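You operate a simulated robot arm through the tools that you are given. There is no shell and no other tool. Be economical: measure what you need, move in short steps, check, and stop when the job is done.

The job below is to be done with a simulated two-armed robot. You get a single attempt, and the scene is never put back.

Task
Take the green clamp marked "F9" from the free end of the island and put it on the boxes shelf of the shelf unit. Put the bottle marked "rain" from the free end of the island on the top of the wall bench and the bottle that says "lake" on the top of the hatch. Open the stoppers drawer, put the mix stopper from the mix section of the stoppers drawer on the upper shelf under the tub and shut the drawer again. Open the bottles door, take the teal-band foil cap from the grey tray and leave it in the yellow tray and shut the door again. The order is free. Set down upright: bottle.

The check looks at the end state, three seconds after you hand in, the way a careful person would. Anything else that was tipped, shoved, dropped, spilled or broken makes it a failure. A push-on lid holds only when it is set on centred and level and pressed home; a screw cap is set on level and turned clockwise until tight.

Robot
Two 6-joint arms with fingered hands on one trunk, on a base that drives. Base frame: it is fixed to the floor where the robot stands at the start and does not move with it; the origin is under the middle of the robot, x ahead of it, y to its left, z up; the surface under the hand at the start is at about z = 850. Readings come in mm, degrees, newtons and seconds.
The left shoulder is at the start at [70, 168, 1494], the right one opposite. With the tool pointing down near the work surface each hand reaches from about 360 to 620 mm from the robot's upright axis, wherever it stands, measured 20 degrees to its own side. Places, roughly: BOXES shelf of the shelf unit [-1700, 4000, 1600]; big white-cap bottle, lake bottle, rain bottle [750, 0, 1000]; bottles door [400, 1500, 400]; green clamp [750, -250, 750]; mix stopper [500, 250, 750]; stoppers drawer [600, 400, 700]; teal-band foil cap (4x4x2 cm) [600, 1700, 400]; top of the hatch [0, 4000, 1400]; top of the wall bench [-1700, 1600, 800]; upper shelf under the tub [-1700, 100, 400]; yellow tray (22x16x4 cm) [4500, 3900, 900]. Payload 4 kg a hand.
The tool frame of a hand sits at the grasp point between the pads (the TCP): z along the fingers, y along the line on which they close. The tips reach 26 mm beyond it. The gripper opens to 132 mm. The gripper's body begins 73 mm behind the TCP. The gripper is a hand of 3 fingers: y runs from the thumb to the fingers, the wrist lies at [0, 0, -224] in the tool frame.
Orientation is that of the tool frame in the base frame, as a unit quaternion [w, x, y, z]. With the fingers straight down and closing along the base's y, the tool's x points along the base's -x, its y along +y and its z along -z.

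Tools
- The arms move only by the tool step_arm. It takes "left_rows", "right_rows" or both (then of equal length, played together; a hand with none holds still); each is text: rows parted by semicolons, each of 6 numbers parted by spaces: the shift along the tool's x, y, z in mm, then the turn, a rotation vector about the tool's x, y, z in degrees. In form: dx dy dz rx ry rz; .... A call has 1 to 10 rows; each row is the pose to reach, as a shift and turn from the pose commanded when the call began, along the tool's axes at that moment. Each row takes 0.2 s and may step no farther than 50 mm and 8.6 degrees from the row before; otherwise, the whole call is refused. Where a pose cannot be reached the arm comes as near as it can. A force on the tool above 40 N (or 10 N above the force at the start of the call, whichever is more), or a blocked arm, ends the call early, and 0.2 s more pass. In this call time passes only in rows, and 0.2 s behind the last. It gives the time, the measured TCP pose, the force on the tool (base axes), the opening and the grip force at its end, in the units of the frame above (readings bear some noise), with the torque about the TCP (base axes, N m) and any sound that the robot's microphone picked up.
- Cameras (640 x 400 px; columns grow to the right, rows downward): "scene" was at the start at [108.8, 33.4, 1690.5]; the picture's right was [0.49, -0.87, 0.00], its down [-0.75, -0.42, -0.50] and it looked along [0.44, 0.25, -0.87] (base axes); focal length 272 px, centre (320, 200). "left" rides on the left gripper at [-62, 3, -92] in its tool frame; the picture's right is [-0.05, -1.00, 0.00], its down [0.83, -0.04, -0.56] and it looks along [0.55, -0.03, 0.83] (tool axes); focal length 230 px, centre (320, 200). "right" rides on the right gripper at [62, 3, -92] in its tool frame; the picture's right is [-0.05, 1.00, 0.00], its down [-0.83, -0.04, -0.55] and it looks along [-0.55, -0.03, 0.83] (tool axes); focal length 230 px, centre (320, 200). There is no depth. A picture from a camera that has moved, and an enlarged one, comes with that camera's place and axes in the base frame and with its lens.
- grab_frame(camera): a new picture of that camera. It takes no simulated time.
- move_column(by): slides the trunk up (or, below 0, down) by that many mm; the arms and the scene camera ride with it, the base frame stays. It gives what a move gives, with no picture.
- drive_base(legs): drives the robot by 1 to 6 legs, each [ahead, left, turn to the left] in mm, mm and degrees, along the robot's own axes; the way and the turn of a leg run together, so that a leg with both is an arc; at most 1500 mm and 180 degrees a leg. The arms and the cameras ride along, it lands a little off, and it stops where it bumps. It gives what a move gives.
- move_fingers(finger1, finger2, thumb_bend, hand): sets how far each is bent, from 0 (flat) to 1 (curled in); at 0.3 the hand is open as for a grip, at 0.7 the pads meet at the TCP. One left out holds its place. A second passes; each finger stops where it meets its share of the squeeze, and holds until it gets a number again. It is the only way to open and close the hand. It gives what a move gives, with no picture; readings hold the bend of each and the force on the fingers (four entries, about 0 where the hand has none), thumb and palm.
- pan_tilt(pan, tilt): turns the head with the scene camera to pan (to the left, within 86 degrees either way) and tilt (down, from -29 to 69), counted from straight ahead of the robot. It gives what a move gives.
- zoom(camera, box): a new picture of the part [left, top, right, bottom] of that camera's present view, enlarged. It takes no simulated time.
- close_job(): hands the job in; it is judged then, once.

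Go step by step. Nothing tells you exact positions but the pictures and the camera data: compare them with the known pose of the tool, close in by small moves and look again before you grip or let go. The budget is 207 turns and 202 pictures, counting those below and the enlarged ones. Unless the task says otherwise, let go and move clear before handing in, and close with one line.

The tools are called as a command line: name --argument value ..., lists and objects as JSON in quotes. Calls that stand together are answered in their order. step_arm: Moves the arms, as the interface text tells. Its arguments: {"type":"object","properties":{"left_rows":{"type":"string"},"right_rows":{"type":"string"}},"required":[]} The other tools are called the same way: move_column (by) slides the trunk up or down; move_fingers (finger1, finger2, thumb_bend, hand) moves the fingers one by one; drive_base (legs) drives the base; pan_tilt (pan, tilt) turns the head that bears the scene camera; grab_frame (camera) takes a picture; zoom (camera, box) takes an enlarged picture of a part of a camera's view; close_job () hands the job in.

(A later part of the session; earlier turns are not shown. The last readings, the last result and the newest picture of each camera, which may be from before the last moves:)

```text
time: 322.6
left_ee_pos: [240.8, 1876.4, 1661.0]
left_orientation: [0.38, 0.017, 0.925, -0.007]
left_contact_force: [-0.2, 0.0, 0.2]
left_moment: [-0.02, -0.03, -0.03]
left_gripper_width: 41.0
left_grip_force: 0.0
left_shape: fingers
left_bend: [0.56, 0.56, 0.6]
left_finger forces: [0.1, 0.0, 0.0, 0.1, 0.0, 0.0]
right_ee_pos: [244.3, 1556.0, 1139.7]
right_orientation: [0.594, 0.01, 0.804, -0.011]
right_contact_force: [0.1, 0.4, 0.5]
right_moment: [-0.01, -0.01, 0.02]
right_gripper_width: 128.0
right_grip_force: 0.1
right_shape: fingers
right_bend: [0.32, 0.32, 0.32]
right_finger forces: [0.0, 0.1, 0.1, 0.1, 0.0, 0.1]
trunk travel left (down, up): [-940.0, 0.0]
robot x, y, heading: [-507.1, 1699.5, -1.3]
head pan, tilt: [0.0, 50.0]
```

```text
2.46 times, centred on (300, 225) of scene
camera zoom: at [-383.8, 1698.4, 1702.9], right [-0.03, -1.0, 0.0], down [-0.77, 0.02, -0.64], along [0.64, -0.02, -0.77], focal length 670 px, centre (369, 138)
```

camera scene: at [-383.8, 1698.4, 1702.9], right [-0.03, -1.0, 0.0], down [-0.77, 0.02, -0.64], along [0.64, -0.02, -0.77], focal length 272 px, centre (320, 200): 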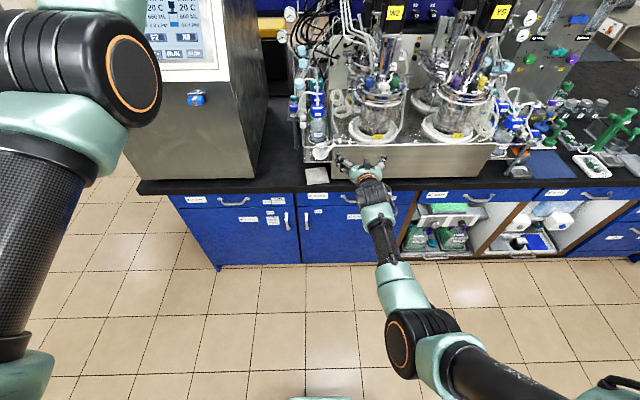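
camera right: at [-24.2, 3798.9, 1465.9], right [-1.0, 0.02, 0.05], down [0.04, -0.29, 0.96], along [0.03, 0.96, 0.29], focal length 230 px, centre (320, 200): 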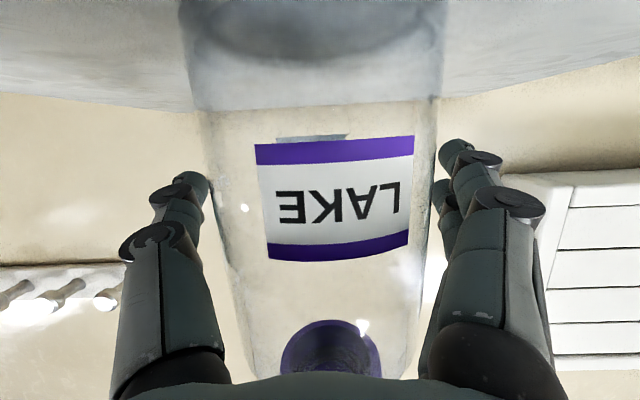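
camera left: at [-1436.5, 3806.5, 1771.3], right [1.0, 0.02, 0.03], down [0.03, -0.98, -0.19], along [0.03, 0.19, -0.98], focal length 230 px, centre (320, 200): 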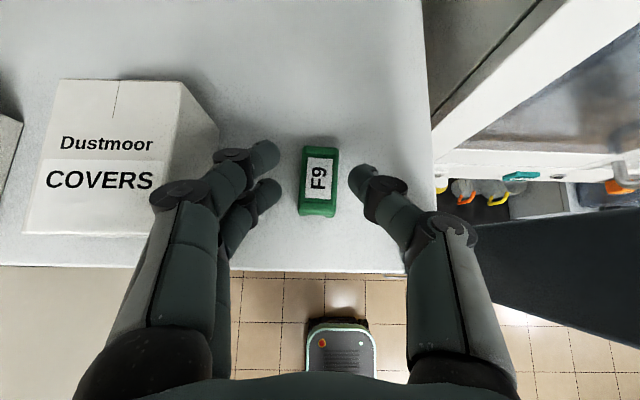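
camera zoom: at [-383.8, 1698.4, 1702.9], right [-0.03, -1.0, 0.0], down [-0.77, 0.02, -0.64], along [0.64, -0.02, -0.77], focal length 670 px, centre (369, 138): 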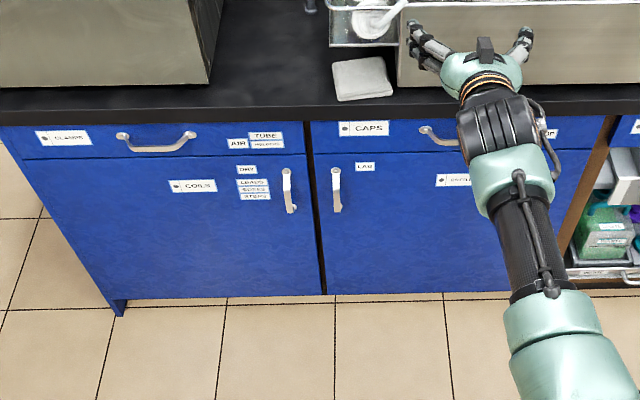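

The right-hand door must be BOTTLES (its label is behind my arm), with a vertical handle at about [400, 1740, 585]. I line the right hand up with the handle and lower the trunk.

move_column --by -400

move_column --by -155

drive_base --legs '[[0, 160, 1.3]]'

move_fingers --hand "right" --finger1 0.45 --finger2 0.45 --thumb_bend 0.45

grab_frame --camera "right"

grab_frame --camera "scene"

```text
time: 326.5
left_ee_pos: [240.4, 1876.2, 1260.3]
left_orientation: [0.38, 0.018, 0.925, -0.006]
left_contact_force: [-0.7, 0.2, -0.2]
left_moment: [0.04, 0.0, 0.0]
left_gripper_width: 41.0
left_grip_force: 0.1
left_shape: fingers
left_bend: [0.56, 0.56, 0.6]
left_finger forces: [0.0, 0.0, 0.1, 0.1, 0.1, 0.0]
right_ee_pos: [245.2, 1554.6, 739.9]
right_orientation: [0.594, 0.011, 0.804, -0.012]
right_contact_force: [0.0, 0.3, 1.0]
right_moment: [-0.01, 0.03, 0.01]
right_gripper_width: 128.3
right_grip_force: 0.1
right_shape: fingers
right_bend: [0.32, 0.32, 0.32]
right_finger forces: [0.0, 0.0, 0.1, 0.0, 0.1, 0.1]
trunk travel left (down, up): [-540.0, 400.0]
robot x, y, heading: [-513.7, 1701.3, -1.7]
head pan, tilt: [0.0, 50.0]
```

```text
time: 328.3
left_ee_pos: [241.3, 1876.3, 1106.7]
left_orientation: [0.381, 0.018, 0.925, -0.007]
left_contact_force: [0.2, -0.5, 0.4]
left_moment: [0.01, 0.04, -0.04]
left_gripper_width: 41.2
left_grip_force: 0.0
left_shape: fingers
left_bend: [0.56, 0.56, 0.6]
left_finger forces: [0.1, 0.1, 0.1, 0.1, 0.0, 0.0]
right_ee_pos: [245.2, 1555.5, 585.5]
right_orientation: [0.593, 0.01, 0.805, -0.011]
right_contact_force: [0.4, -0.2, 1.0]
right_moment: [0.0, -0.02, -0.01]
right_gripper_width: 128.2
right_grip_force: 0.0
right_shape: fingers
right_bend: [0.32, 0.32, 0.32]
right_finger forces: [0.1, 0.0, 0.1, 0.0, 0.0, 0.0]
trunk travel left (down, up): [-385.0, 555.0]
robot x, y, heading: [-509.6, 1701.3, -1.3]
head pan, tilt: [0.0, 50.0]
```

```text
time: 329.7
left_ee_pos: [237.1, 2055.9, 1104.2]
left_orientation: [0.38, 0.005, 0.925, -0.002]
left_contact_force: [-0.8, 0.2, 0.0]
left_moment: [-0.02, -0.02, -0.03]
left_gripper_width: 41.0
left_grip_force: 0.1
left_shape: fingers
left_bend: [0.56, 0.56, 0.6]
left_finger forces: [0.1, 0.0, 0.0, 0.0, 0.0, 0.1]
right_ee_pos: [250.5, 1733.8, 584.5]
right_orientation: [0.595, -0.001, 0.804, -0.003]
right_contact_force: [0.6, -0.6, -1.4]
right_moment: [-0.01, 0.0, -0.01]
right_gripper_width: 127.9
right_grip_force: 0.2
right_shape: fingers
right_bend: [0.32, 0.32, 0.32]
right_finger forces: [0.1, 0.0, 0.0, 0.0, 0.0, 0.0]
trunk travel left (down, up): [-385.0, 555.0]
robot x, y, heading: [-512.6, 1857.6, 0.1]
head pan, tilt: [0.0, 50.0]
```

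```text
time: 330.7
left_ee_pos: [236.9, 2054.0, 1105.4]
left_orientation: [0.379, 0.006, 0.925, -0.002]
left_contact_force: [0.0, 0.5, 1.1]
left_moment: [0.0, 0.01, -0.01]
left_gripper_width: 40.9
left_grip_force: 0.1
left_shape: fingers
left_bend: [0.56, 0.56, 0.6]
left_finger forces: [0.1, 0.0, 0.0, 0.0, 0.0, 0.0]
right_ee_pos: [250.6, 1732.4, 583.5]
right_orientation: [0.594, -0.001, 0.804, -0.003]
right_contact_force: [-0.4, 1.0, -0.5]
right_moment: [0.02, 0.01, -0.01]
right_gripper_width: 85.4
right_grip_force: 0.1
right_shape: fingers
right_bend: [0.45, 0.45, 0.45]
right_finger forces: [0.0, 0.0, 0.1, 0.0, 0.0, 0.0]
trunk travel left (down, up): [-385.0, 555.0]
robot x, y, heading: [-508.2, 1855.6, -0.1]
head pan, tilt: [0.0, 50.0]
```

```text
50 pictures are left
camera right: at [142.5, 1736.7, 552.9], right [0.02, 1.0, 0.04], down [-0.29, -0.04, 0.96], along [0.96, -0.03, 0.28], focal length 230 px, centre (320, 200)
```

right: 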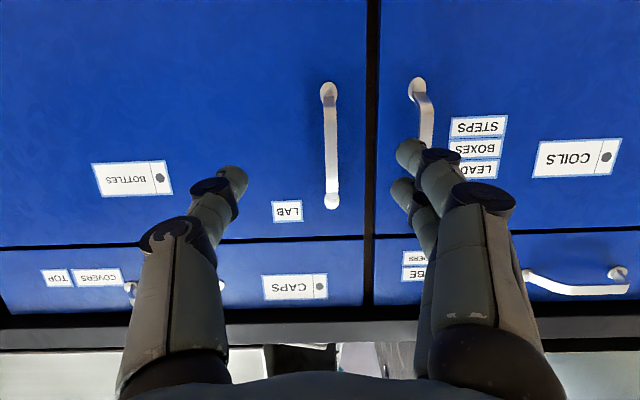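

```text
49 pictures are left
camera scene: at [-382.0, 1859.3, 1147.9], right [0.0, -1.0, 0.0], down [-0.77, 0.0, -0.64], along [0.64, 0.0, -0.77], focal length 272 px, centre (320, 200)
```

scene: 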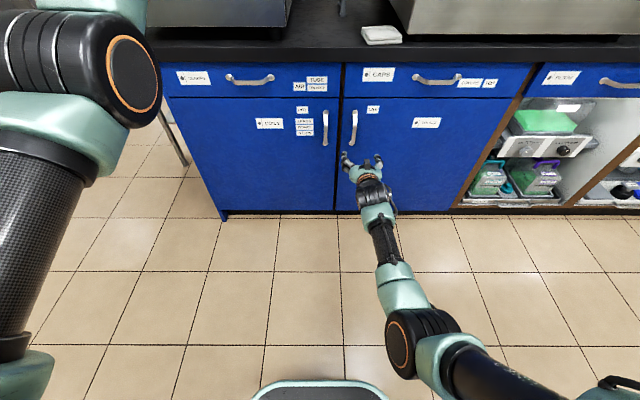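

BOTTLES is confirmed, with its bar at y ≈ 1742, z 510–630. I drive in and close the fingers behind the bar.

drive_base --legs '[[128, 9, 0]]'

grab_frame --camera "right"

```text
time: 331.9
left_ee_pos: [363.5, 2062.9, 1104.5]
left_orientation: [0.38, 0.005, 0.925, -0.001]
left_contact_force: [0.4, 0.3, 0.0]
left_moment: [0.01, 0.04, 0.05]
left_gripper_width: 40.8
left_grip_force: 0.1
left_shape: fingers
left_bend: [0.56, 0.56, 0.6]
left_finger forces: [0.1, 0.0, 0.0, 0.0, 0.0, 0.1]
right_ee_pos: [375.5, 1740.7, 583.6]
right_orientation: [0.593, 0.0, 0.805, -0.004]
right_contact_force: [0.4, 0.4, 0.1]
right_moment: [0.02, 0.04, -0.01]
right_gripper_width: 85.5
right_grip_force: 0.1
right_shape: fingers
right_bend: [0.45, 0.45, 0.45]
right_finger forces: [0.0, 0.0, 0.0, 0.1, 0.1, 0.0]
trunk travel left (down, up): [-385.0, 555.0]
robot x, y, heading: [-384.8, 1866.8, -0.1]
head pan, tilt: [0.0, 50.0]
```

```text
48 pictures are left
camera right: at [268.2, 1744.4, 552.3], right [0.02, 1.0, 0.04], down [-0.28, -0.04, 0.96], along [0.96, -0.03, 0.28], focal length 230 px, centre (320, 200)
```

right: 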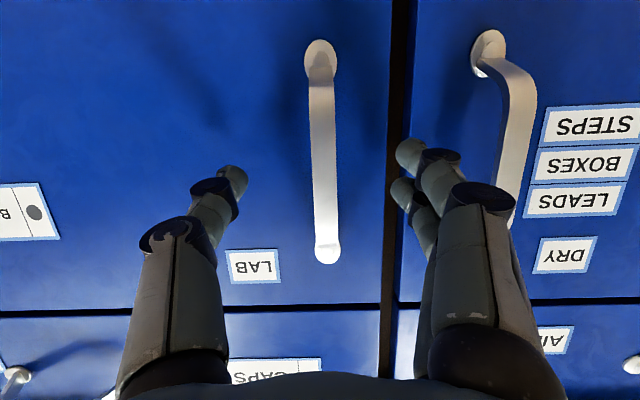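

Aligned. I move 13 mm further and close to hook the bar.

step_arm --right_rows "0 0 7 0 0 0; 0 0 14 0 0 0"

move_fingers --hand "right" --finger1 0.78 --finger2 0.78 --thumb_bend 0.78

grab_frame --camera "right"

```text
time: 332.6
left_ee_pos: [362.6, 2061.8, 1105.6]
left_orientation: [0.38, 0.006, 0.925, -0.001]
left_contact_force: [0.5, -0.6, -0.8]
left_moment: [0.01, -0.04, 0.0]
left_gripper_width: 41.1
left_grip_force: 0.0
left_shape: fingers
left_bend: [0.56, 0.56, 0.6]
left_finger forces: [0.0, 0.0, 0.0, 0.0, 0.1, 0.0]
right_ee_pos: [388.0, 1740.3, 579.8]
right_orientation: [0.594, 0.0, 0.805, -0.004]
right_contact_force: [-0.1, 0.0, -1.1]
right_moment: [-0.01, 0.02, -0.01]
right_gripper_width: 85.4
right_grip_force: 0.0
right_shape: fingers
right_bend: [0.45, 0.45, 0.45]
right_finger forces: [0.0, 0.0, 0.0, 0.0, 0.0, 0.0]
trunk travel left (down, up): [-385.0, 555.0]
robot x, y, heading: [-383.8, 1869.9, -0.1]
head pan, tilt: [0.0, 50.0]
```

```text
time: 333.6
left_ee_pos: [364.6, 2063.0, 1105.3]
left_orientation: [0.38, 0.005, 0.925, -0.001]
left_contact_force: [0.3, 0.0, 0.1]
left_moment: [0.01, -0.01, 0.01]
left_gripper_width: 41.2
left_grip_force: 0.1
left_shape: fingers
left_bend: [0.56, 0.56, 0.6]
left_finger forces: [0.0, 0.1, 0.0, 0.0, 0.0, 0.1]
right_ee_pos: [388.5, 1740.3, 579.6]
right_orientation: [0.594, 0.0, 0.805, -0.004]
right_contact_force: [3.8, 2.7, -0.5]
right_moment: [-0.01, -0.01, -0.01]
right_gripper_width: 0.0
right_grip_force: 3.1
right_shape: fingers
right_bend: [0.75, 0.76, 0.75]
right_finger forces: [6.6, 0.0, 0.0, 0.1, 0.1, 0.1]
trunk travel left (down, up): [-385.0, 555.0]
robot x, y, heading: [-388.4, 1871.9, -0.0]
head pan, tilt: [0.0, 50.0]
```

```text
47 pictures are left
camera right: at [280.7, 1744.0, 548.3], right [0.02, 1.0, 0.04], down [-0.29, -0.04, 0.96], along [0.96, -0.03, 0.28], focal length 230 px, centre (320, 200)
```

right: 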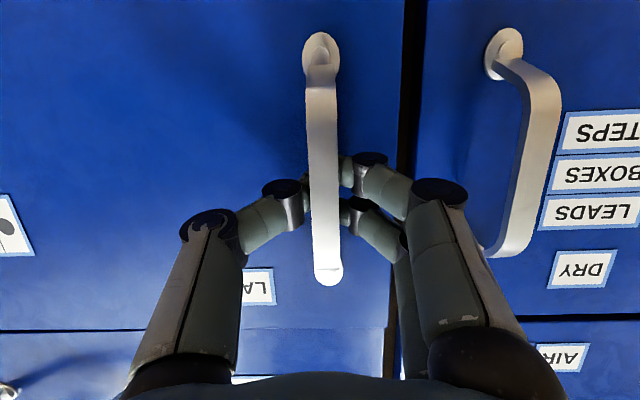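

The fingers are hooked behind the handle. I pull the door open along its arc to about 45°.

drive_base --legs '[[-112, -24, 0], [-102, -52, 0], [-80, -72, 0]]'

grab_frame --camera "scene"

```text
time: 336.3
left_ee_pos: [72.8, 1914.1, 1105.9]
left_orientation: [0.38, 0.009, 0.925, -0.003]
left_contact_force: [-0.5, -0.5, -0.4]
left_moment: [-0.02, -0.05, 0.01]
left_gripper_width: 41.2
left_grip_force: 0.0
left_shape: fingers
left_bend: [0.56, 0.56, 0.6]
left_finger forces: [0.0, 0.1, 0.0, 0.0, 0.1, 0.0]
right_ee_pos: [95.9, 1592.9, 580.4]
right_orientation: [0.594, 0.002, 0.804, -0.005]
right_contact_force: [-0.1, 0.2, -0.1]
right_moment: [0.04, 0.03, 0.01]
right_gripper_width: 0.1
right_grip_force: 0.0
right_shape: fingers
right_bend: [0.76, 0.76, 0.75]
right_finger forces: [0.0, 0.0, 0.0, 0.1, 0.0, 0.0]
trunk travel left (down, up): [-385.0, 555.0]
robot x, y, heading: [-677.0, 1725.6, -0.3]
head pan, tilt: [0.0, 50.0]
```

```text
46 pictures are left
camera scene: at [-548.9, 1723.6, 1148.0], right [-0.01, -1.0, 0.0], down [-0.77, 0.0, -0.64], along [0.64, 0.0, -0.77], focal length 272 px, centre (320, 200)
```

scene: 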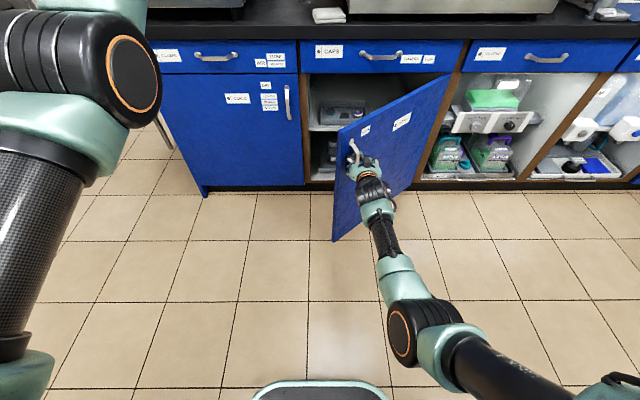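

The door is about 45° open. I release the handle, go round the door edge and push the door further open from inside with the closed hand.

move_fingers --hand "right" --finger1 0.42 --finger2 0.42 --thumb_bend 0.42

drive_base --legs '[[-110, 0, 0], [0, 175, 0]]'

move_fingers --hand "right" --finger1 0.75 --finger2 0.75 --thumb_bend 0.75

drive_base --legs '[[190, 0, 0]]'

grab_frame --camera "scene"

```text
time: 337.3
left_ee_pos: [72.3, 1914.9, 1105.6]
left_orientation: [0.379, 0.009, 0.926, -0.003]
left_contact_force: [-0.2, 0.5, 0.4]
left_moment: [0.01, 0.0, -0.03]
left_gripper_width: 41.1
left_grip_force: 0.1
left_shape: fingers
left_bend: [0.56, 0.56, 0.6]
left_finger forces: [0.0, 0.0, 0.0, 0.0, 0.1, 0.0]
right_ee_pos: [95.4, 1592.9, 580.4]
right_orientation: [0.594, 0.002, 0.804, -0.005]
right_contact_force: [-1.1, 1.8, -0.2]
right_moment: [0.05, 0.01, 0.1]
right_gripper_width: 96.5
right_grip_force: 0.8
right_shape: fingers
right_bend: [0.41, 0.41, 0.42]
right_finger forces: [1.0, 0.7, 0.0, 0.1, 0.0, 0.0]
trunk travel left (down, up): [-385.0, 555.0]
robot x, y, heading: [-680.1, 1727.9, -0.1]
head pan, tilt: [0.0, 50.0]
```

```text
time: 339.7
left_ee_pos: [-42.5, 2094.8, 1105.5]
left_orientation: [0.379, 0.008, 0.925, -0.004]
left_contact_force: [0.1, 0.2, 0.7]
left_moment: [-0.01, 0.03, 0.0]
left_gripper_width: 41.0
left_grip_force: 0.0
left_shape: fingers
left_bend: [0.56, 0.56, 0.6]
left_finger forces: [0.1, 0.1, 0.1, 0.0, 0.0, 0.0]
right_ee_pos: [-18.4, 1771.9, 580.2]
right_orientation: [0.594, 0.002, 0.804, -0.006]
right_contact_force: [0.7, -1.1, 0.0]
right_moment: [0.02, -0.02, -0.02]
right_gripper_width: 94.7
right_grip_force: 0.1
right_shape: fingers
right_bend: [0.42, 0.42, 0.42]
right_finger forces: [0.1, 0.0, 0.1, 0.1, 0.0, 0.0]
trunk travel left (down, up): [-385.0, 555.0]
robot x, y, heading: [-791.6, 1902.6, -0.4]
head pan, tilt: [0.0, 50.0]
```

```text
time: 340.7
left_ee_pos: [-43.2, 2094.4, 1106.2]
left_orientation: [0.379, 0.008, 0.925, -0.004]
left_contact_force: [0.1, 0.1, 0.0]
left_moment: [-0.01, 0.02, -0.01]
left_gripper_width: 41.3
left_grip_force: 0.0
left_shape: fingers
left_bend: [0.56, 0.56, 0.6]
left_finger forces: [0.0, 0.0, 0.0, 0.0, 0.0, 0.1]
right_ee_pos: [-18.8, 1770.7, 581.4]
right_orientation: [0.594, 0.001, 0.804, -0.005]
right_contact_force: [-0.1, 0.5, 0.0]
right_moment: [-0.02, 0.01, -0.02]
right_gripper_width: 0.3
right_grip_force: 0.0
right_shape: fingers
right_bend: [0.74, 0.74, 0.73]
right_finger forces: [0.1, 0.0, 0.1, 0.0, 0.0, 0.0]
trunk travel left (down, up): [-385.0, 555.0]
robot x, y, heading: [-790.9, 1904.2, -0.2]
head pan, tilt: [0.0, 50.0]
```

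```text
time: 342.2
left_ee_pos: [145.1, 2092.0, 1104.6]
left_orientation: [0.38, 0.009, 0.925, -0.003]
left_contact_force: [0.5, -1.0, -0.3]
left_moment: [0.02, -0.03, 0.0]
left_gripper_width: 41.0
left_grip_force: 0.1
left_shape: fingers
left_bend: [0.56, 0.56, 0.6]
left_finger forces: [0.1, 0.0, 0.1, 0.0, 0.1, 0.0]
right_ee_pos: [167.1, 1769.0, 579.6]
right_orientation: [0.594, 0.002, 0.805, -0.006]
right_contact_force: [1.0, 0.6, -0.1]
right_moment: [0.03, -0.04, 0.01]
right_gripper_width: 0.1
right_grip_force: 0.2
right_shape: fingers
right_bend: [0.74, 0.74, 0.73]
right_finger forces: [0.2, 0.0, 0.0, 0.0, 0.0, 0.0]
trunk travel left (down, up): [-385.0, 555.0]
robot x, y, heading: [-605.5, 1901.3, -0.4]
head pan, tilt: [0.0, 50.0]
```

```text
45 pictures are left
camera scene: at [-476.0, 1900.5, 1147.8], right [-0.01, -1.0, 0.0], down [-0.77, 0.0, -0.64], along [0.64, 0.0, -0.77], focal length 272 px, centre (320, 200)
```

scene: 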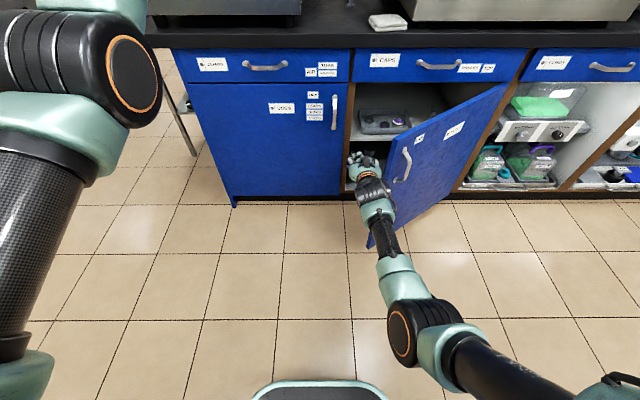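

The hand is inside the door edge. I strafe right to swing the door wide open.

drive_base --legs '[[0, -200, 0], [0, -150, 0]]'

grab_frame --camera "scene"

```text
time: 343.4
left_ee_pos: [142.2, 2006.0, 1107.0]
left_orientation: [0.38, 0.008, 0.925, -0.002]
left_contact_force: [0.2, -0.1, 0.2]
left_moment: [0.02, -0.02, 0.03]
left_gripper_width: 40.9
left_grip_force: 0.0
left_shape: fingers
left_bend: [0.56, 0.56, 0.6]
left_finger forces: [0.0, 0.0, 0.0, 0.0, 0.0, 0.0]
right_ee_pos: [163.7, 1692.2, 579.3]
right_orientation: [0.593, 0.003, 0.805, 0.003]
right_contact_force: [-6.2, 6.3, -0.6]
right_moment: [-0.09, -0.32, -0.74]
right_gripper_width: 0.0
right_grip_force: 3.2
right_shape: fingers
right_bend: [0.74, 0.74, 0.73]
right_finger forces: [0.0, 0.0, 0.0, 0.0, 0.0, 7.5]
trunk travel left (down, up): [-385.0, 555.0]
robot x, y, heading: [-603.6, 1810.8, -0.0]
head pan, tilt: [0.0, 50.0]
stopped in leg 1: the force on the tool passed its limit at 105 N (the readings are from after the stop); the commanded pose is now the measured one
```

```text
44 pictures are left
camera scene: at [-479.1, 1813.4, 1148.1], right [0.0, -1.0, 0.0], down [-0.77, 0.0, -0.64], along [0.64, 0.0, -0.77], focal length 272 px, centre (320, 200)
```

scene: 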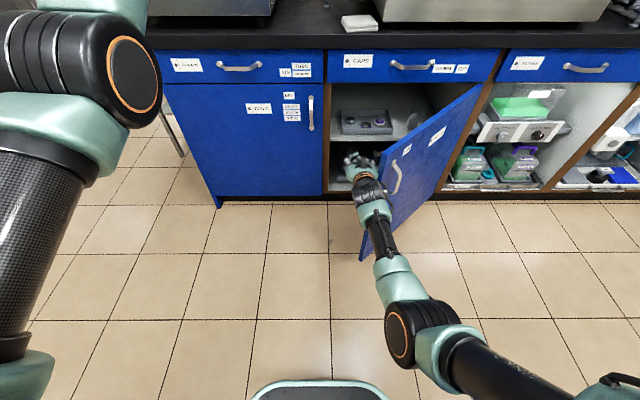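

The bump stopped it. The door opened a bit more, so now that I'm in contact I continue with short, gentle legs.

drive_base --legs '[[0, -30, 0], [0, -40, 0], [0, -40, 0], [0, -40, 0], [0, -40, 0], [0, -40, 0]]'

grab_frame --camera "scene"

```text
time: 344.2
left_ee_pos: [142.5, 1999.4, 1104.6]
left_orientation: [0.378, 0.005, 0.926, -0.001]
left_contact_force: [-1.3, 0.6, -0.1]
left_moment: [0.05, -0.02, 0.0]
left_gripper_width: 41.4
left_grip_force: 0.0
left_shape: fingers
left_bend: [0.56, 0.56, 0.6]
left_finger forces: [0.0, 0.0, 0.0, 0.1, 0.1, 0.0]
right_ee_pos: [162.0, 1694.3, 579.5]
right_orientation: [0.593, 0.002, 0.805, 0.012]
right_contact_force: [-7.7, 7.8, 3.9]
right_moment: [-0.4, 0.01, -1.27]
right_gripper_width: 0.0
right_grip_force: 6.1
right_shape: fingers
right_bend: [0.74, 0.74, 0.73]
right_finger forces: [0.0, 0.0, 0.0, 0.0, 0.0, 11.7]
trunk travel left (down, up): [-385.0, 555.0]
robot x, y, heading: [-608.5, 1801.3, -0.1]
head pan, tilt: [0.0, 50.0]
stopped in leg 1: the robot was blocked; the commanded pose is now the measured one
```

```text
43 pictures are left
camera scene: at [-479.4, 1803.3, 1148.1], right [0.0, -1.0, 0.0], down [-0.77, 0.0, -0.64], along [0.64, 0.0, -0.77], focal length 272 px, centre (320, 200)
```

scene: 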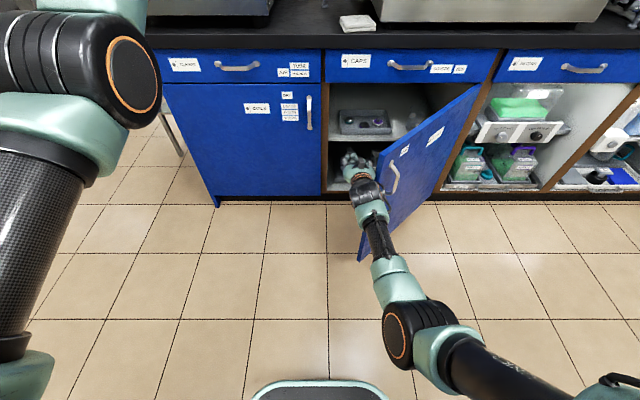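

The door edge is caught at the base of my thumb, so I follow its arc: back and right together.

drive_base --legs '[[-41, -45, 0], [-32, -58, 0], [-23, -64, 0], [-14, -67, 0]]'

grab_frame --camera "scene"

```text
time: 345.2
left_ee_pos: [103.3, 1955.0, 1104.1]
left_orientation: [0.378, 0.005, 0.926, -0.001]
left_contact_force: [-0.2, -0.3, 0.3]
left_moment: [0.02, -0.01, 0.01]
left_gripper_width: 41.1
left_grip_force: 0.1
left_shape: fingers
left_bend: [0.56, 0.56, 0.6]
left_finger forces: [0.0, 0.1, 0.0, 0.0, 0.1, 0.1]
right_ee_pos: [121.7, 1649.4, 575.2]
right_orientation: [0.591, 0.003, 0.807, 0.012]
right_contact_force: [-1.1, 0.4, -0.9]
right_moment: [0.02, 0.04, 0.01]
right_gripper_width: 0.0
right_grip_force: 0.1
right_shape: fingers
right_bend: [0.74, 0.74, 0.73]
right_finger forces: [0.0, 0.0, 0.0, 0.0, 0.1, 0.0]
trunk travel left (down, up): [-385.0, 555.0]
robot x, y, heading: [-644.3, 1762.2, -0.1]
head pan, tilt: [0.0, 50.0]
stopped in leg 1: the robot was blocked; the commanded pose is now the measured one
```

```text
42 pictures are left
camera scene: at [-517.3, 1760.4, 1148.1], right [0.0, -1.0, 0.0], down [-0.77, 0.0, -0.64], along [0.64, 0.0, -0.77], focal length 272 px, centre (320, 200)
```

scene: 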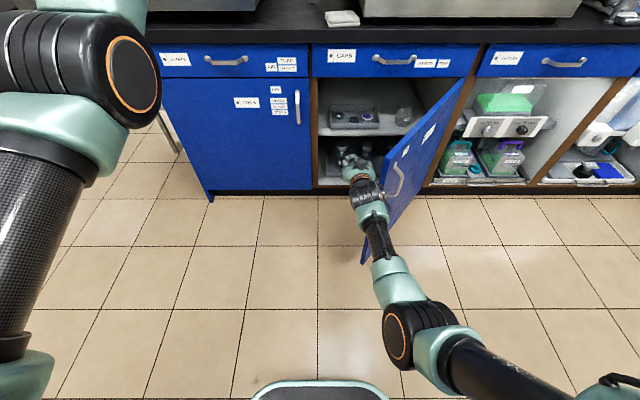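

It works in steps. I continue the arc.

drive_base --legs '[[-20, -60, 0], [-20, -60, 0]]'

drive_base --legs '[[-15, -60, 0], [-10, -60, 0]]'

grab_frame --camera "scene"

```text
time: 346.8
left_ee_pos: [63.7, 1839.5, 1105.2]
left_orientation: [0.378, 0.003, 0.926, 0.001]
left_contact_force: [-1.0, 0.3, 0.5]
left_moment: [0.01, 0.04, 0.04]
left_gripper_width: 41.3
left_grip_force: 0.0
left_shape: fingers
left_bend: [0.56, 0.56, 0.6]
left_finger forces: [0.0, 0.1, 0.0, 0.1, 0.0, 0.0]
right_ee_pos: [82.2, 1534.4, 574.6]
right_orientation: [0.59, 0.002, 0.807, 0.013]
right_contact_force: [0.3, -0.9, -0.8]
right_moment: [-0.03, -0.01, 0.0]
right_gripper_width: 0.0
right_grip_force: 0.0
right_shape: fingers
right_bend: [0.74, 0.74, 0.73]
right_finger forces: [0.0, 0.0, 0.0, 0.0, 0.0, 0.1]
trunk travel left (down, up): [-385.0, 555.0]
robot x, y, heading: [-684.9, 1645.8, 0.1]
head pan, tilt: [0.0, 50.0]
```

```text
time: 348.3
left_ee_pos: [41.1, 1717.2, 1102.7]
left_orientation: [0.378, 0.004, 0.926, 0.0]
left_contact_force: [-0.2, -0.8, 0.1]
left_moment: [0.01, -0.01, 0.02]
left_gripper_width: 40.9
left_grip_force: 0.1
left_shape: fingers
left_bend: [0.56, 0.56, 0.6]
left_finger forces: [0.0, 0.1, 0.0, 0.1, 0.0, 0.0]
right_ee_pos: [59.5, 1413.1, 574.5]
right_orientation: [0.59, 0.002, 0.808, 0.013]
right_contact_force: [-0.4, -0.1, -0.6]
right_moment: [0.01, -0.01, -0.01]
right_gripper_width: 0.0
right_grip_force: 0.1
right_shape: fingers
right_bend: [0.74, 0.74, 0.73]
right_finger forces: [0.0, 0.0, 0.0, 0.1, 0.0, 0.0]
trunk travel left (down, up): [-385.0, 555.0]
robot x, y, heading: [-707.8, 1523.6, -0.1]
head pan, tilt: [0.0, 50.0]
```

```text
41 pictures are left
camera scene: at [-580.9, 1521.9, 1148.0], right [0.0, -1.0, 0.0], down [-0.77, 0.0, -0.64], along [0.64, 0.0, -0.77], focal length 272 px, centre (320, 200)
```

scene: 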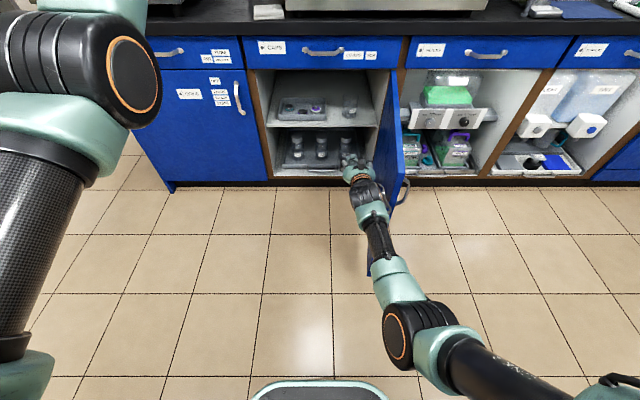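

The door is open at about 90°. I look inside: there is a grey tray on the upper shelf.

zoom --camera "scene" --box '[240, 60, 410, 190]'

```text
3.08 times, centred on (325, 125) of scene
camera zoom: at [-580.9, 1521.9, 1148.0], right [0.0, -1.0, 0.0], down [-0.77, 0.0, -0.64], along [0.64, 0.0, -0.77], focal length 838 px, centre (305, 431)
```

zoom: 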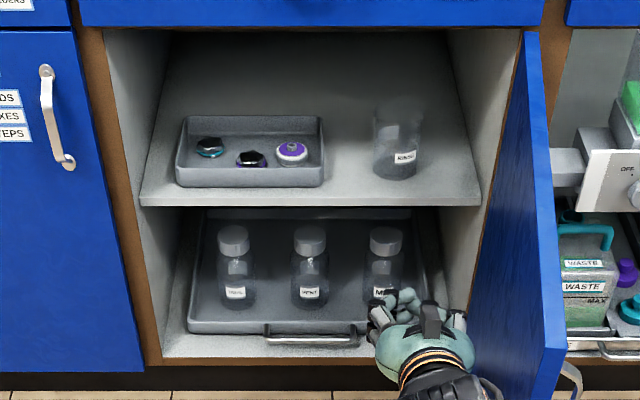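

The teal-band cap is in the grey tray at about [564, 1668, 445]. I'll take it with the left hand at 45° (its camera sits on top). First I move away from the door, then swing the left arm down to that height and pull the right hand back.

drive_base --legs '[[0, 240, 0]]'

step_arm --left_rows "21 0 36 0 0 0; 43 0 71 0 0 0; 65 0 107 0 0 0; 86 0 143 0 0 0; 108 0 178 0 0 0; 129 0 214 0 0 0; 151 0 250 0 0 0; 172 0 285 0 0 0" --right_rows "3 0 -9 0 0 0; 6 0 -18 0 0 0; 8 0 -27 0 0 0; 11 0 -36 0 0 0; 14 0 -45 0 0 0; 16 0 -54 0 0 0; 19 0 -63 0 0 0; 22 0 -72 0 0 0"

step_arm --left_rows "28 -9 14 0 0 0; 56 -18 28 0 0 0; 84 -27 41 0 0 0; 112 -35 55 0 0 0; 140 -44 69 0 0 0; 168 -53 83 0 0 0; 196 -62 97 0 0 0; 223 -70 110 0 0 0"

move_fingers --hand "left" --finger1 0.53 --finger2 0.53 --thumb_bend 0.53

```text
time: 350.1
left_ee_pos: [38.6, 1960.9, 1102.7]
left_orientation: [0.378, 0.002, 0.926, -0.001]
left_contact_force: [0.1, 0.6, 0.2]
left_moment: [-0.02, 0.0, -0.04]
left_gripper_width: 40.9
left_grip_force: 0.0
left_shape: fingers
left_bend: [0.56, 0.56, 0.6]
left_finger forces: [0.0, 0.1, 0.0, 0.1, 0.0, 0.0]
right_ee_pos: [58.9, 1656.1, 574.6]
right_orientation: [0.59, 0.0, 0.808, 0.013]
right_contact_force: [1.3, 0.3, -0.7]
right_moment: [-0.01, 0.02, 0.01]
right_gripper_width: 0.1
right_grip_force: 0.2
right_shape: fingers
right_bend: [0.74, 0.74, 0.73]
right_finger forces: [0.1, 0.0, 0.0, 0.0, 0.1, 0.1]
trunk travel left (down, up): [-385.0, 555.0]
robot x, y, heading: [-710.8, 1762.4, 0.3]
head pan, tilt: [0.0, 50.0]
```

```text
time: 351.6
left_ee_pos: [100.5, 1960.0, 858.6]
left_orientation: [0.378, 0.003, 0.926, -0.001]
left_contact_force: [0.2, 0.5, -0.8]
left_moment: [0.0, 0.01, 0.03]
left_gripper_width: 41.0
left_grip_force: 0.1
left_shape: fingers
left_bend: [0.56, 0.56, 0.6]
left_finger forces: [0.1, 0.0, 0.0, 0.0, 0.0, 0.1]
right_ee_pos: [52.5, 1617.1, 671.0]
right_orientation: [0.649, -0.011, 0.76, -0.021]
right_contact_force: [-0.1, -0.3, 0.2]
right_moment: [0.01, 0.03, -0.02]
right_gripper_width: 0.0
right_grip_force: 0.1
right_shape: fingers
right_bend: [0.74, 0.74, 0.73]
right_finger forces: [0.0, 0.1, 0.0, 0.0, 0.0, 0.0]
trunk travel left (down, up): [-385.0, 555.0]
robot x, y, heading: [-709.4, 1761.6, 0.0]
head pan, tilt: [0.0, 50.0]
stopped in row 7 (right hand): the arm was blocked; the commanded pose is now the measured one
```

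```text
time: 353.4
left_ee_pos: [16.6, 1892.1, 623.2]
left_orientation: [0.377, 0.003, 0.926, -0.001]
left_contact_force: [-0.3, -0.3, 0.5]
left_moment: [-0.01, 0.0, 0.0]
left_gripper_width: 41.1
left_grip_force: 0.1
left_shape: fingers
left_bend: [0.56, 0.56, 0.6]
left_finger forces: [0.0, 0.1, 0.1, 0.0, 0.0, 0.0]
right_ee_pos: [52.8, 1617.0, 670.6]
right_orientation: [0.65, -0.011, 0.76, -0.021]
right_contact_force: [-0.1, 0.2, 0.2]
right_moment: [-0.02, -0.06, 0.01]
right_gripper_width: 0.0
right_grip_force: 0.2
right_shape: fingers
right_bend: [0.74, 0.74, 0.73]
right_finger forces: [0.1, 0.0, 0.0, 0.1, 0.0, 0.1]
trunk travel left (down, up): [-385.0, 555.0]
robot x, y, heading: [-709.6, 1762.7, 0.2]
head pan, tilt: [0.0, 50.0]
```

```text
time: 354.4
left_ee_pos: [16.3, 1891.0, 623.4]
left_orientation: [0.378, 0.003, 0.926, 0.0]
left_contact_force: [0.2, -0.2, -0.8]
left_moment: [0.01, -0.03, 0.02]
left_gripper_width: 57.1
left_grip_force: 0.1
left_shape: fingers
left_bend: [0.53, 0.53, 0.53]
left_finger forces: [0.1, 0.0, 0.1, 0.0, 0.0, 0.1]
right_ee_pos: [51.9, 1617.0, 671.4]
right_orientation: [0.649, -0.011, 0.761, -0.02]
right_contact_force: [0.1, -0.1, 0.4]
right_moment: [-0.02, 0.0, 0.02]
right_gripper_width: 0.0
right_grip_force: 0.1
right_shape: fingers
right_bend: [0.74, 0.74, 0.73]
right_finger forces: [0.0, 0.0, 0.1, 0.0, 0.0, 0.0]
trunk travel left (down, up): [-385.0, 555.0]
robot x, y, heading: [-711.8, 1762.9, 0.3]
head pan, tilt: [0.0, 50.0]
```

I lower the right arm to a low, tucked pose in front of the robot so that it stays clear while the left hand enters the cabinet.

step_arm --right_rows "43 0 -12 0 6.8 0; 86 0 -23 0 13.6 0; 129 0 -35 0 20.4 0; 172 0 -46 0 27.3 0; 215 0 -58 0 34.1 0; 258 0 -70 0 41 0"

step_arm --right_rows "44 0 -8 0 6.6 0; 88 0 -16 0 13.3 0; 132 0 -25 0 20 0; 176 0 -33 0 26.6 0; 220 0 -41 0 33.3 0; 264 0 -49 0 40 0"

drive_base --legs '[[0, 0, -15], [300, 30, 0]]'

pan_tilt --pan 10 --tilt 45

grab_frame --camera "scene"

```text
time: 355.8
left_ee_pos: [16.8, 1892.0, 621.8]
left_orientation: [0.378, 0.003, 0.926, -0.001]
left_contact_force: [0.1, -0.3, -0.6]
left_moment: [0.02, -0.01, -0.01]
left_gripper_width: 56.9
left_grip_force: 0.0
left_shape: fingers
left_bend: [0.53, 0.53, 0.53]
left_finger forces: [0.0, 0.0, 0.1, 0.0, 0.0, 0.0]
right_ee_pos: [-59.6, 1604.8, 427.9]
right_orientation: [0.342, -0.002, 0.94, -0.024]
right_contact_force: [0.4, -0.9, -0.6]
right_moment: [0.0, 0.04, 0.0]
right_gripper_width: 0.2
right_grip_force: 0.1
right_shape: fingers
right_bend: [0.74, 0.74, 0.73]
right_finger forces: [0.1, 0.0, 0.1, 0.0, 0.0, 0.0]
trunk travel left (down, up): [-385.0, 555.0]
robot x, y, heading: [-707.4, 1762.6, 0.4]
head pan, tilt: [0.0, 50.0]
```

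```text
time: 357.2
left_ee_pos: [15.6, 1891.9, 623.0]
left_orientation: [0.378, 0.002, 0.926, 0.0]
left_contact_force: [-0.1, -0.1, 0.0]
left_moment: [0.02, 0.01, 0.01]
left_gripper_width: 57.5
left_grip_force: 0.0
left_shape: fingers
left_bend: [0.53, 0.53, 0.53]
left_finger forces: [0.0, 0.0, 0.1, 0.1, 0.0, 0.0]
right_ee_pos: [-293.3, 1605.1, 298.0]
right_orientation: [-0.002, 0.004, 1.0, -0.018]
right_contact_force: [0.6, -0.2, -0.4]
right_moment: [-0.01, 0.0, 0.0]
right_gripper_width: 0.1
right_grip_force: 0.0
right_shape: fingers
right_bend: [0.74, 0.74, 0.73]
right_finger forces: [0.0, 0.1, 0.0, 0.1, 0.1, 0.0]
trunk travel left (down, up): [-385.0, 555.0]
robot x, y, heading: [-706.1, 1762.4, 0.1]
head pan, tilt: [0.0, 50.0]
```

```text
time: 360.2
left_ee_pos: [335.4, 1643.7, 623.1]
left_orientation: [0.374, 0.125, 0.918, -0.051]
left_contact_force: [0.5, 0.1, 0.4]
left_moment: [-0.02, 0.01, 0.0]
left_gripper_width: 57.3
left_grip_force: 0.1
left_shape: fingers
left_bend: [0.53, 0.53, 0.53]
left_finger forces: [0.0, 0.1, 0.0, 0.1, 0.1, 0.1]
right_ee_pos: [-36.1, 1446.8, 298.3]
right_orientation: [-0.004, 0.137, 0.99, -0.021]
right_contact_force: [-0.1, -0.2, 0.3]
right_moment: [0.0, 0.0, 0.01]
right_gripper_width: 0.0
right_grip_force: 0.1
right_shape: fingers
right_bend: [0.74, 0.74, 0.73]
right_finger forces: [0.1, 0.0, 0.0, 0.0, 0.0, 0.0]
trunk travel left (down, up): [-385.0, 555.0]
robot x, y, heading: [-395.3, 1707.5, -15.0]
head pan, tilt: [0.0, 50.0]
```

```text
time: 360.9
left_ee_pos: [336.0, 1645.1, 623.7]
left_orientation: [0.375, 0.125, 0.917, -0.05]
left_contact_force: [0.4, 0.5, 0.0]
left_moment: [0.01, 0.01, 0.01]
left_gripper_width: 57.5
left_grip_force: 0.1
left_shape: fingers
left_bend: [0.53, 0.53, 0.53]
left_finger forces: [0.0, 0.0, 0.0, 0.0, 0.0, 0.0]
right_ee_pos: [-36.2, 1446.0, 298.1]
right_orientation: [-0.003, 0.137, 0.99, -0.022]
right_contact_force: [0.8, 0.4, -0.4]
right_moment: [0.0, 0.0, 0.01]
right_gripper_width: 0.0
right_grip_force: 0.0
right_shape: fingers
right_bend: [0.74, 0.74, 0.73]
right_finger forces: [0.0, 0.0, 0.0, 0.1, 0.0, 0.0]
trunk travel left (down, up): [-385.0, 555.0]
robot x, y, heading: [-395.5, 1710.4, -14.5]
head pan, tilt: [10.0, 45.0]
```

```text
39 pictures are left
camera scene: at [-268.0, 1689.5, 1154.8], right [-0.09, -1.0, 0.0], down [-0.7, 0.06, -0.71], along [0.7, -0.06, -0.71], focal length 272 px, centre (320, 200)
```

scene: 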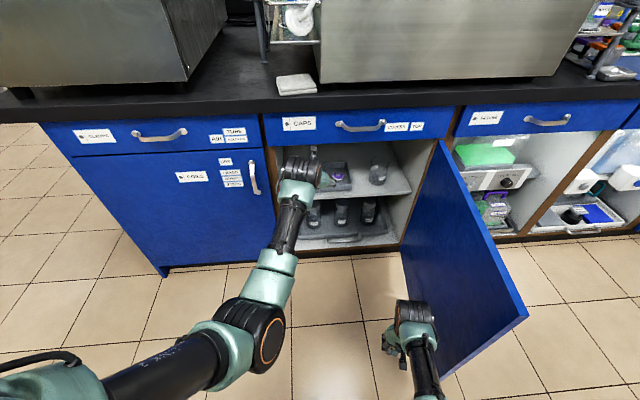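

The left hand is in front of the open cabinet, the right one tucked low. I lower the trunk and enter over the tray, then look down at the caps.

move_column --by -108

drive_base --legs '[[170, 62, 0]]'

grab_frame --camera "left"

```text
time: 362.3
left_ee_pos: [334.3, 1644.1, 515.7]
left_orientation: [0.375, 0.124, 0.917, -0.051]
left_contact_force: [-0.3, -0.4, 0.4]
left_moment: [0.01, 0.0, -0.01]
left_gripper_width: 57.0
left_grip_force: 0.2
left_shape: fingers
left_bend: [0.53, 0.53, 0.53]
left_finger forces: [0.1, 0.1, 0.0, 0.0, 0.0, 0.1]
right_ee_pos: [-36.1, 1445.2, 190.1]
right_orientation: [-0.002, 0.136, 0.99, -0.021]
right_contact_force: [0.6, 0.6, -0.4]
right_moment: [-0.06, -0.01, -0.02]
right_gripper_width: 0.1
right_grip_force: 0.0
right_shape: fingers
right_bend: [0.74, 0.74, 0.73]
right_finger forces: [0.0, 0.0, 0.1, 0.0, 0.0, 0.1]
trunk travel left (down, up): [-277.0, 663.0]
robot x, y, heading: [-399.0, 1710.9, -14.9]
head pan, tilt: [10.0, 45.0]
```

```text
time: 363.8
left_ee_pos: [520.3, 1660.3, 514.4]
left_orientation: [0.373, 0.124, 0.918, -0.05]
left_contact_force: [-1.5, -0.2, 0.5]
left_moment: [-0.01, -0.01, -0.02]
left_gripper_width: 57.3
left_grip_force: 0.0
left_shape: fingers
left_bend: [0.53, 0.53, 0.53]
left_finger forces: [0.0, 0.1, 0.1, 0.0, 0.0, 0.1]
right_ee_pos: [149.1, 1460.7, 190.1]
right_orientation: [-0.004, 0.137, 0.99, -0.02]
right_contact_force: [0.4, 0.9, 0.1]
right_moment: [0.0, 0.0, 0.01]
right_gripper_width: 0.0
right_grip_force: 0.0
right_shape: fingers
right_bend: [0.74, 0.74, 0.73]
right_finger forces: [0.0, 0.0, 0.0, 0.0, 0.1, 0.1]
trunk travel left (down, up): [-277.0, 663.0]
robot x, y, heading: [-209.1, 1723.5, -14.6]
head pan, tilt: [10.0, 45.0]
```

```text
38 pictures are left
camera left: at [501.0, 1668.2, 624.6], right [-0.23, -0.97, 0.04], down [-0.96, 0.22, -0.18], along [0.17, -0.08, -0.98], focal length 230 px, centre (320, 200)
```

left: 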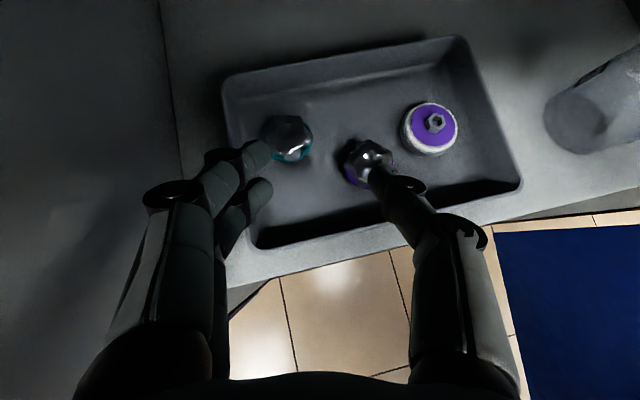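

The teal-band cap is at about [592, 1668]. I narrow the fingers slightly, move in over it and look again.

move_fingers --hand "left" --finger1 0.545 --finger2 0.545 --thumb_bend 0.545

drive_base --legs '[[46, 22, 0]]'

move_column --by -20

grab_frame --camera "left"

```text
time: 364.8
left_ee_pos: [519.6, 1660.3, 515.9]
left_orientation: [0.374, 0.124, 0.918, -0.05]
left_contact_force: [-0.8, 0.2, 0.0]
left_moment: [-0.01, -0.01, -0.02]
left_gripper_width: 55.2
left_grip_force: 0.0
left_shape: fingers
left_bend: [0.54, 0.54, 0.54]
left_finger forces: [0.1, 0.1, 0.0, 0.0, 0.0, 0.1]
right_ee_pos: [148.1, 1460.4, 190.7]
right_orientation: [-0.002, 0.136, 0.99, -0.021]
right_contact_force: [-0.8, 0.6, -0.1]
right_moment: [-0.02, 0.0, -0.01]
right_gripper_width: 0.0
right_grip_force: 0.1
right_shape: fingers
right_bend: [0.74, 0.74, 0.73]
right_finger forces: [0.0, 0.0, 0.0, 0.1, 0.0, 0.1]
trunk travel left (down, up): [-277.0, 663.0]
robot x, y, heading: [-217.7, 1725.1, -14.9]
head pan, tilt: [10.0, 45.0]
```

```text
time: 365.8
left_ee_pos: [550.3, 1663.8, 502.2]
left_orientation: [0.365, 0.127, 0.921, -0.053]
left_contact_force: [0.6, 0.0, -0.1]
left_moment: [0.04, 0.03, 0.03]
left_gripper_width: 54.9
left_grip_force: 0.0
left_shape: fingers
left_bend: [0.54, 0.54, 0.54]
left_finger forces: [0.0, 0.0, 0.0, 0.1, 0.0, 0.1]
right_ee_pos: [186.6, 1468.8, 189.3]
right_orientation: [-0.002, 0.137, 0.99, -0.02]
right_contact_force: [0.2, 0.5, 0.1]
right_moment: [0.01, 0.02, -0.03]
right_gripper_width: 0.0
right_grip_force: 0.0
right_shape: fingers
right_bend: [0.74, 0.74, 0.73]
right_finger forces: [0.1, 0.0, 0.1, 0.1, 0.0, 0.0]
trunk travel left (down, up): [-277.0, 663.0]
robot x, y, heading: [-175.1, 1731.5, -15.0]
head pan, tilt: [10.0, 45.0]
stopped in leg 1: the robot was blocked; the commanded pose is now the measured one
```

```text
time: 366.5
left_ee_pos: [548.7, 1663.2, 483.4]
left_orientation: [0.366, 0.127, 0.921, -0.054]
left_contact_force: [0.8, 0.0, 0.0]
left_moment: [-0.02, 0.01, 0.03]
left_gripper_width: 54.8
left_grip_force: 0.1
left_shape: fingers
left_bend: [0.54, 0.54, 0.54]
left_finger forces: [0.0, 0.0, 0.0, 0.0, 0.1, 0.0]
right_ee_pos: [186.2, 1468.4, 170.7]
right_orientation: [-0.003, 0.136, 0.99, -0.021]
right_contact_force: [1.1, -0.1, -0.1]
right_moment: [0.0, 0.01, -0.01]
right_gripper_width: 0.0
right_grip_force: 0.0
right_shape: fingers
right_bend: [0.74, 0.74, 0.73]
right_finger forces: [0.0, 0.0, 0.0, 0.0, 0.0, 0.0]
trunk travel left (down, up): [-257.0, 683.0]
robot x, y, heading: [-174.6, 1733.3, -15.0]
head pan, tilt: [10.0, 45.0]
```

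```text
37 pictures are left
camera left: at [532.4, 1672.0, 593.1], right [-0.24, -0.97, 0.04], down [-0.96, 0.23, -0.17], along [0.15, -0.08, -0.99], focal length 230 px, centre (320, 200)
```

left: 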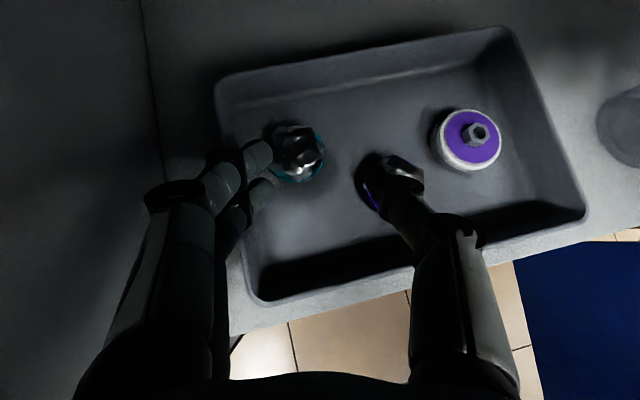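

The wrist touched the drawer's lower edge. I tilt the hand 10° flatter to drop the wrist, and reach the last 25 mm forward with the arm.

step_arm --left_rows "-4 2 4 0 -4 0; -9 4 8 0 -8 0; -14 6 13 0 -10 0; -18 8 17 0 -10 0"

grab_frame --camera "left"

```text
time: 367.5
left_ee_pos: [573.9, 1663.0, 480.0]
left_orientation: [0.444, 0.122, 0.885, -0.066]
left_contact_force: [-0.7, 0.3, -0.3]
left_moment: [0.02, 0.02, 0.04]
left_gripper_width: 55.0
left_grip_force: 0.0
left_shape: fingers
left_bend: [0.54, 0.54, 0.54]
left_finger forces: [0.0, 0.0, 0.0, 0.0, 0.0, 0.0]
right_ee_pos: [186.3, 1468.9, 169.5]
right_orientation: [-0.003, 0.137, 0.99, -0.02]
right_contact_force: [0.0, 0.2, -1.0]
right_moment: [-0.03, -0.01, 0.0]
right_gripper_width: 0.0
right_grip_force: 0.0
right_shape: fingers
right_bend: [0.74, 0.74, 0.73]
right_finger forces: [0.0, 0.1, 0.0, 0.0, 0.0, 0.0]
trunk travel left (down, up): [-257.0, 683.0]
robot x, y, heading: [-174.0, 1732.6, -15.1]
head pan, tilt: [10.0, 45.0]
```

```text
36 pictures are left
camera left: at [539.5, 1676.6, 585.5], right [-0.24, -0.97, 0.05], down [-0.92, 0.21, -0.33], along [0.31, -0.13, -0.94], focal length 230 px, centre (320, 200)
```

left: 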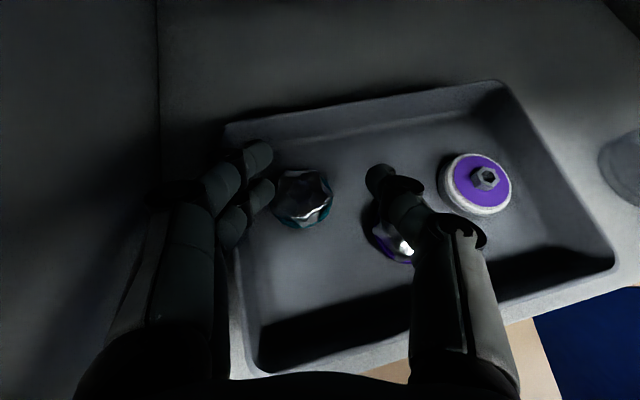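

The cap is between the fingers now. I lower in small steps and watch the forces.

move_column --by -14

move_column --by -7

grab_frame --camera "left"

```text
time: 368.1
left_ee_pos: [575.8, 1663.8, 471.5]
left_orientation: [0.448, 0.121, 0.884, -0.064]
left_contact_force: [1.1, -2.6, 9.2]
left_moment: [0.37, -0.16, -0.05]
left_gripper_width: 54.9
left_grip_force: 6.0
left_shape: fingers
left_bend: [0.54, 0.55, 0.54]
left_finger forces: [0.0, 11.2, 0.1, 0.0, 0.0, 0.0]
right_ee_pos: [187.1, 1467.5, 157.3]
right_orientation: [-0.002, 0.136, 0.99, -0.019]
right_contact_force: [0.0, -0.4, -0.3]
right_moment: [0.0, 0.01, -0.03]
right_gripper_width: 0.0
right_grip_force: 0.0
right_shape: fingers
right_bend: [0.74, 0.74, 0.73]
right_finger forces: [0.1, 0.0, 0.0, 0.0, 0.0, 0.1]
trunk travel left (down, up): [-243.0, 697.0]
robot x, y, heading: [-173.5, 1731.7, -14.9]
head pan, tilt: [10.0, 45.0]
```

```text
time: 368.6
left_ee_pos: [576.0, 1662.9, 470.1]
left_orientation: [0.453, 0.121, 0.881, -0.065]
left_contact_force: [1.8, -3.9, 26.4]
left_moment: [0.86, -0.39, -0.03]
left_gripper_width: 54.7
left_grip_force: 14.7
left_shape: fingers
left_bend: [0.54, 0.57, 0.54]
left_finger forces: [0.0, 28.6, 0.1, 0.0, 0.1, 0.0]
right_ee_pos: [185.8, 1467.6, 150.2]
right_orientation: [-0.002, 0.136, 0.99, -0.02]
right_contact_force: [-0.6, 0.5, 0.2]
right_moment: [-0.01, 0.01, -0.03]
right_gripper_width: 0.0
right_grip_force: 0.2
right_shape: fingers
right_bend: [0.74, 0.74, 0.73]
right_finger forces: [0.0, 0.0, 0.0, 0.0, 0.0, 0.0]
trunk travel left (down, up): [-236.0, 704.0]
robot x, y, heading: [-174.7, 1732.3, -15.0]
head pan, tilt: [10.0, 45.0]
```

```text
35 pictures are left
camera left: at [539.3, 1676.6, 574.7], right [-0.24, -0.97, 0.05], down [-0.91, 0.21, -0.35], along [0.33, -0.13, -0.94], focal length 230 px, centre (320, 200)
```

left: 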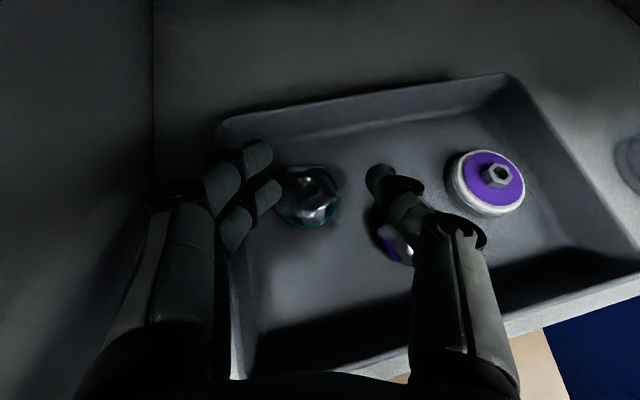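

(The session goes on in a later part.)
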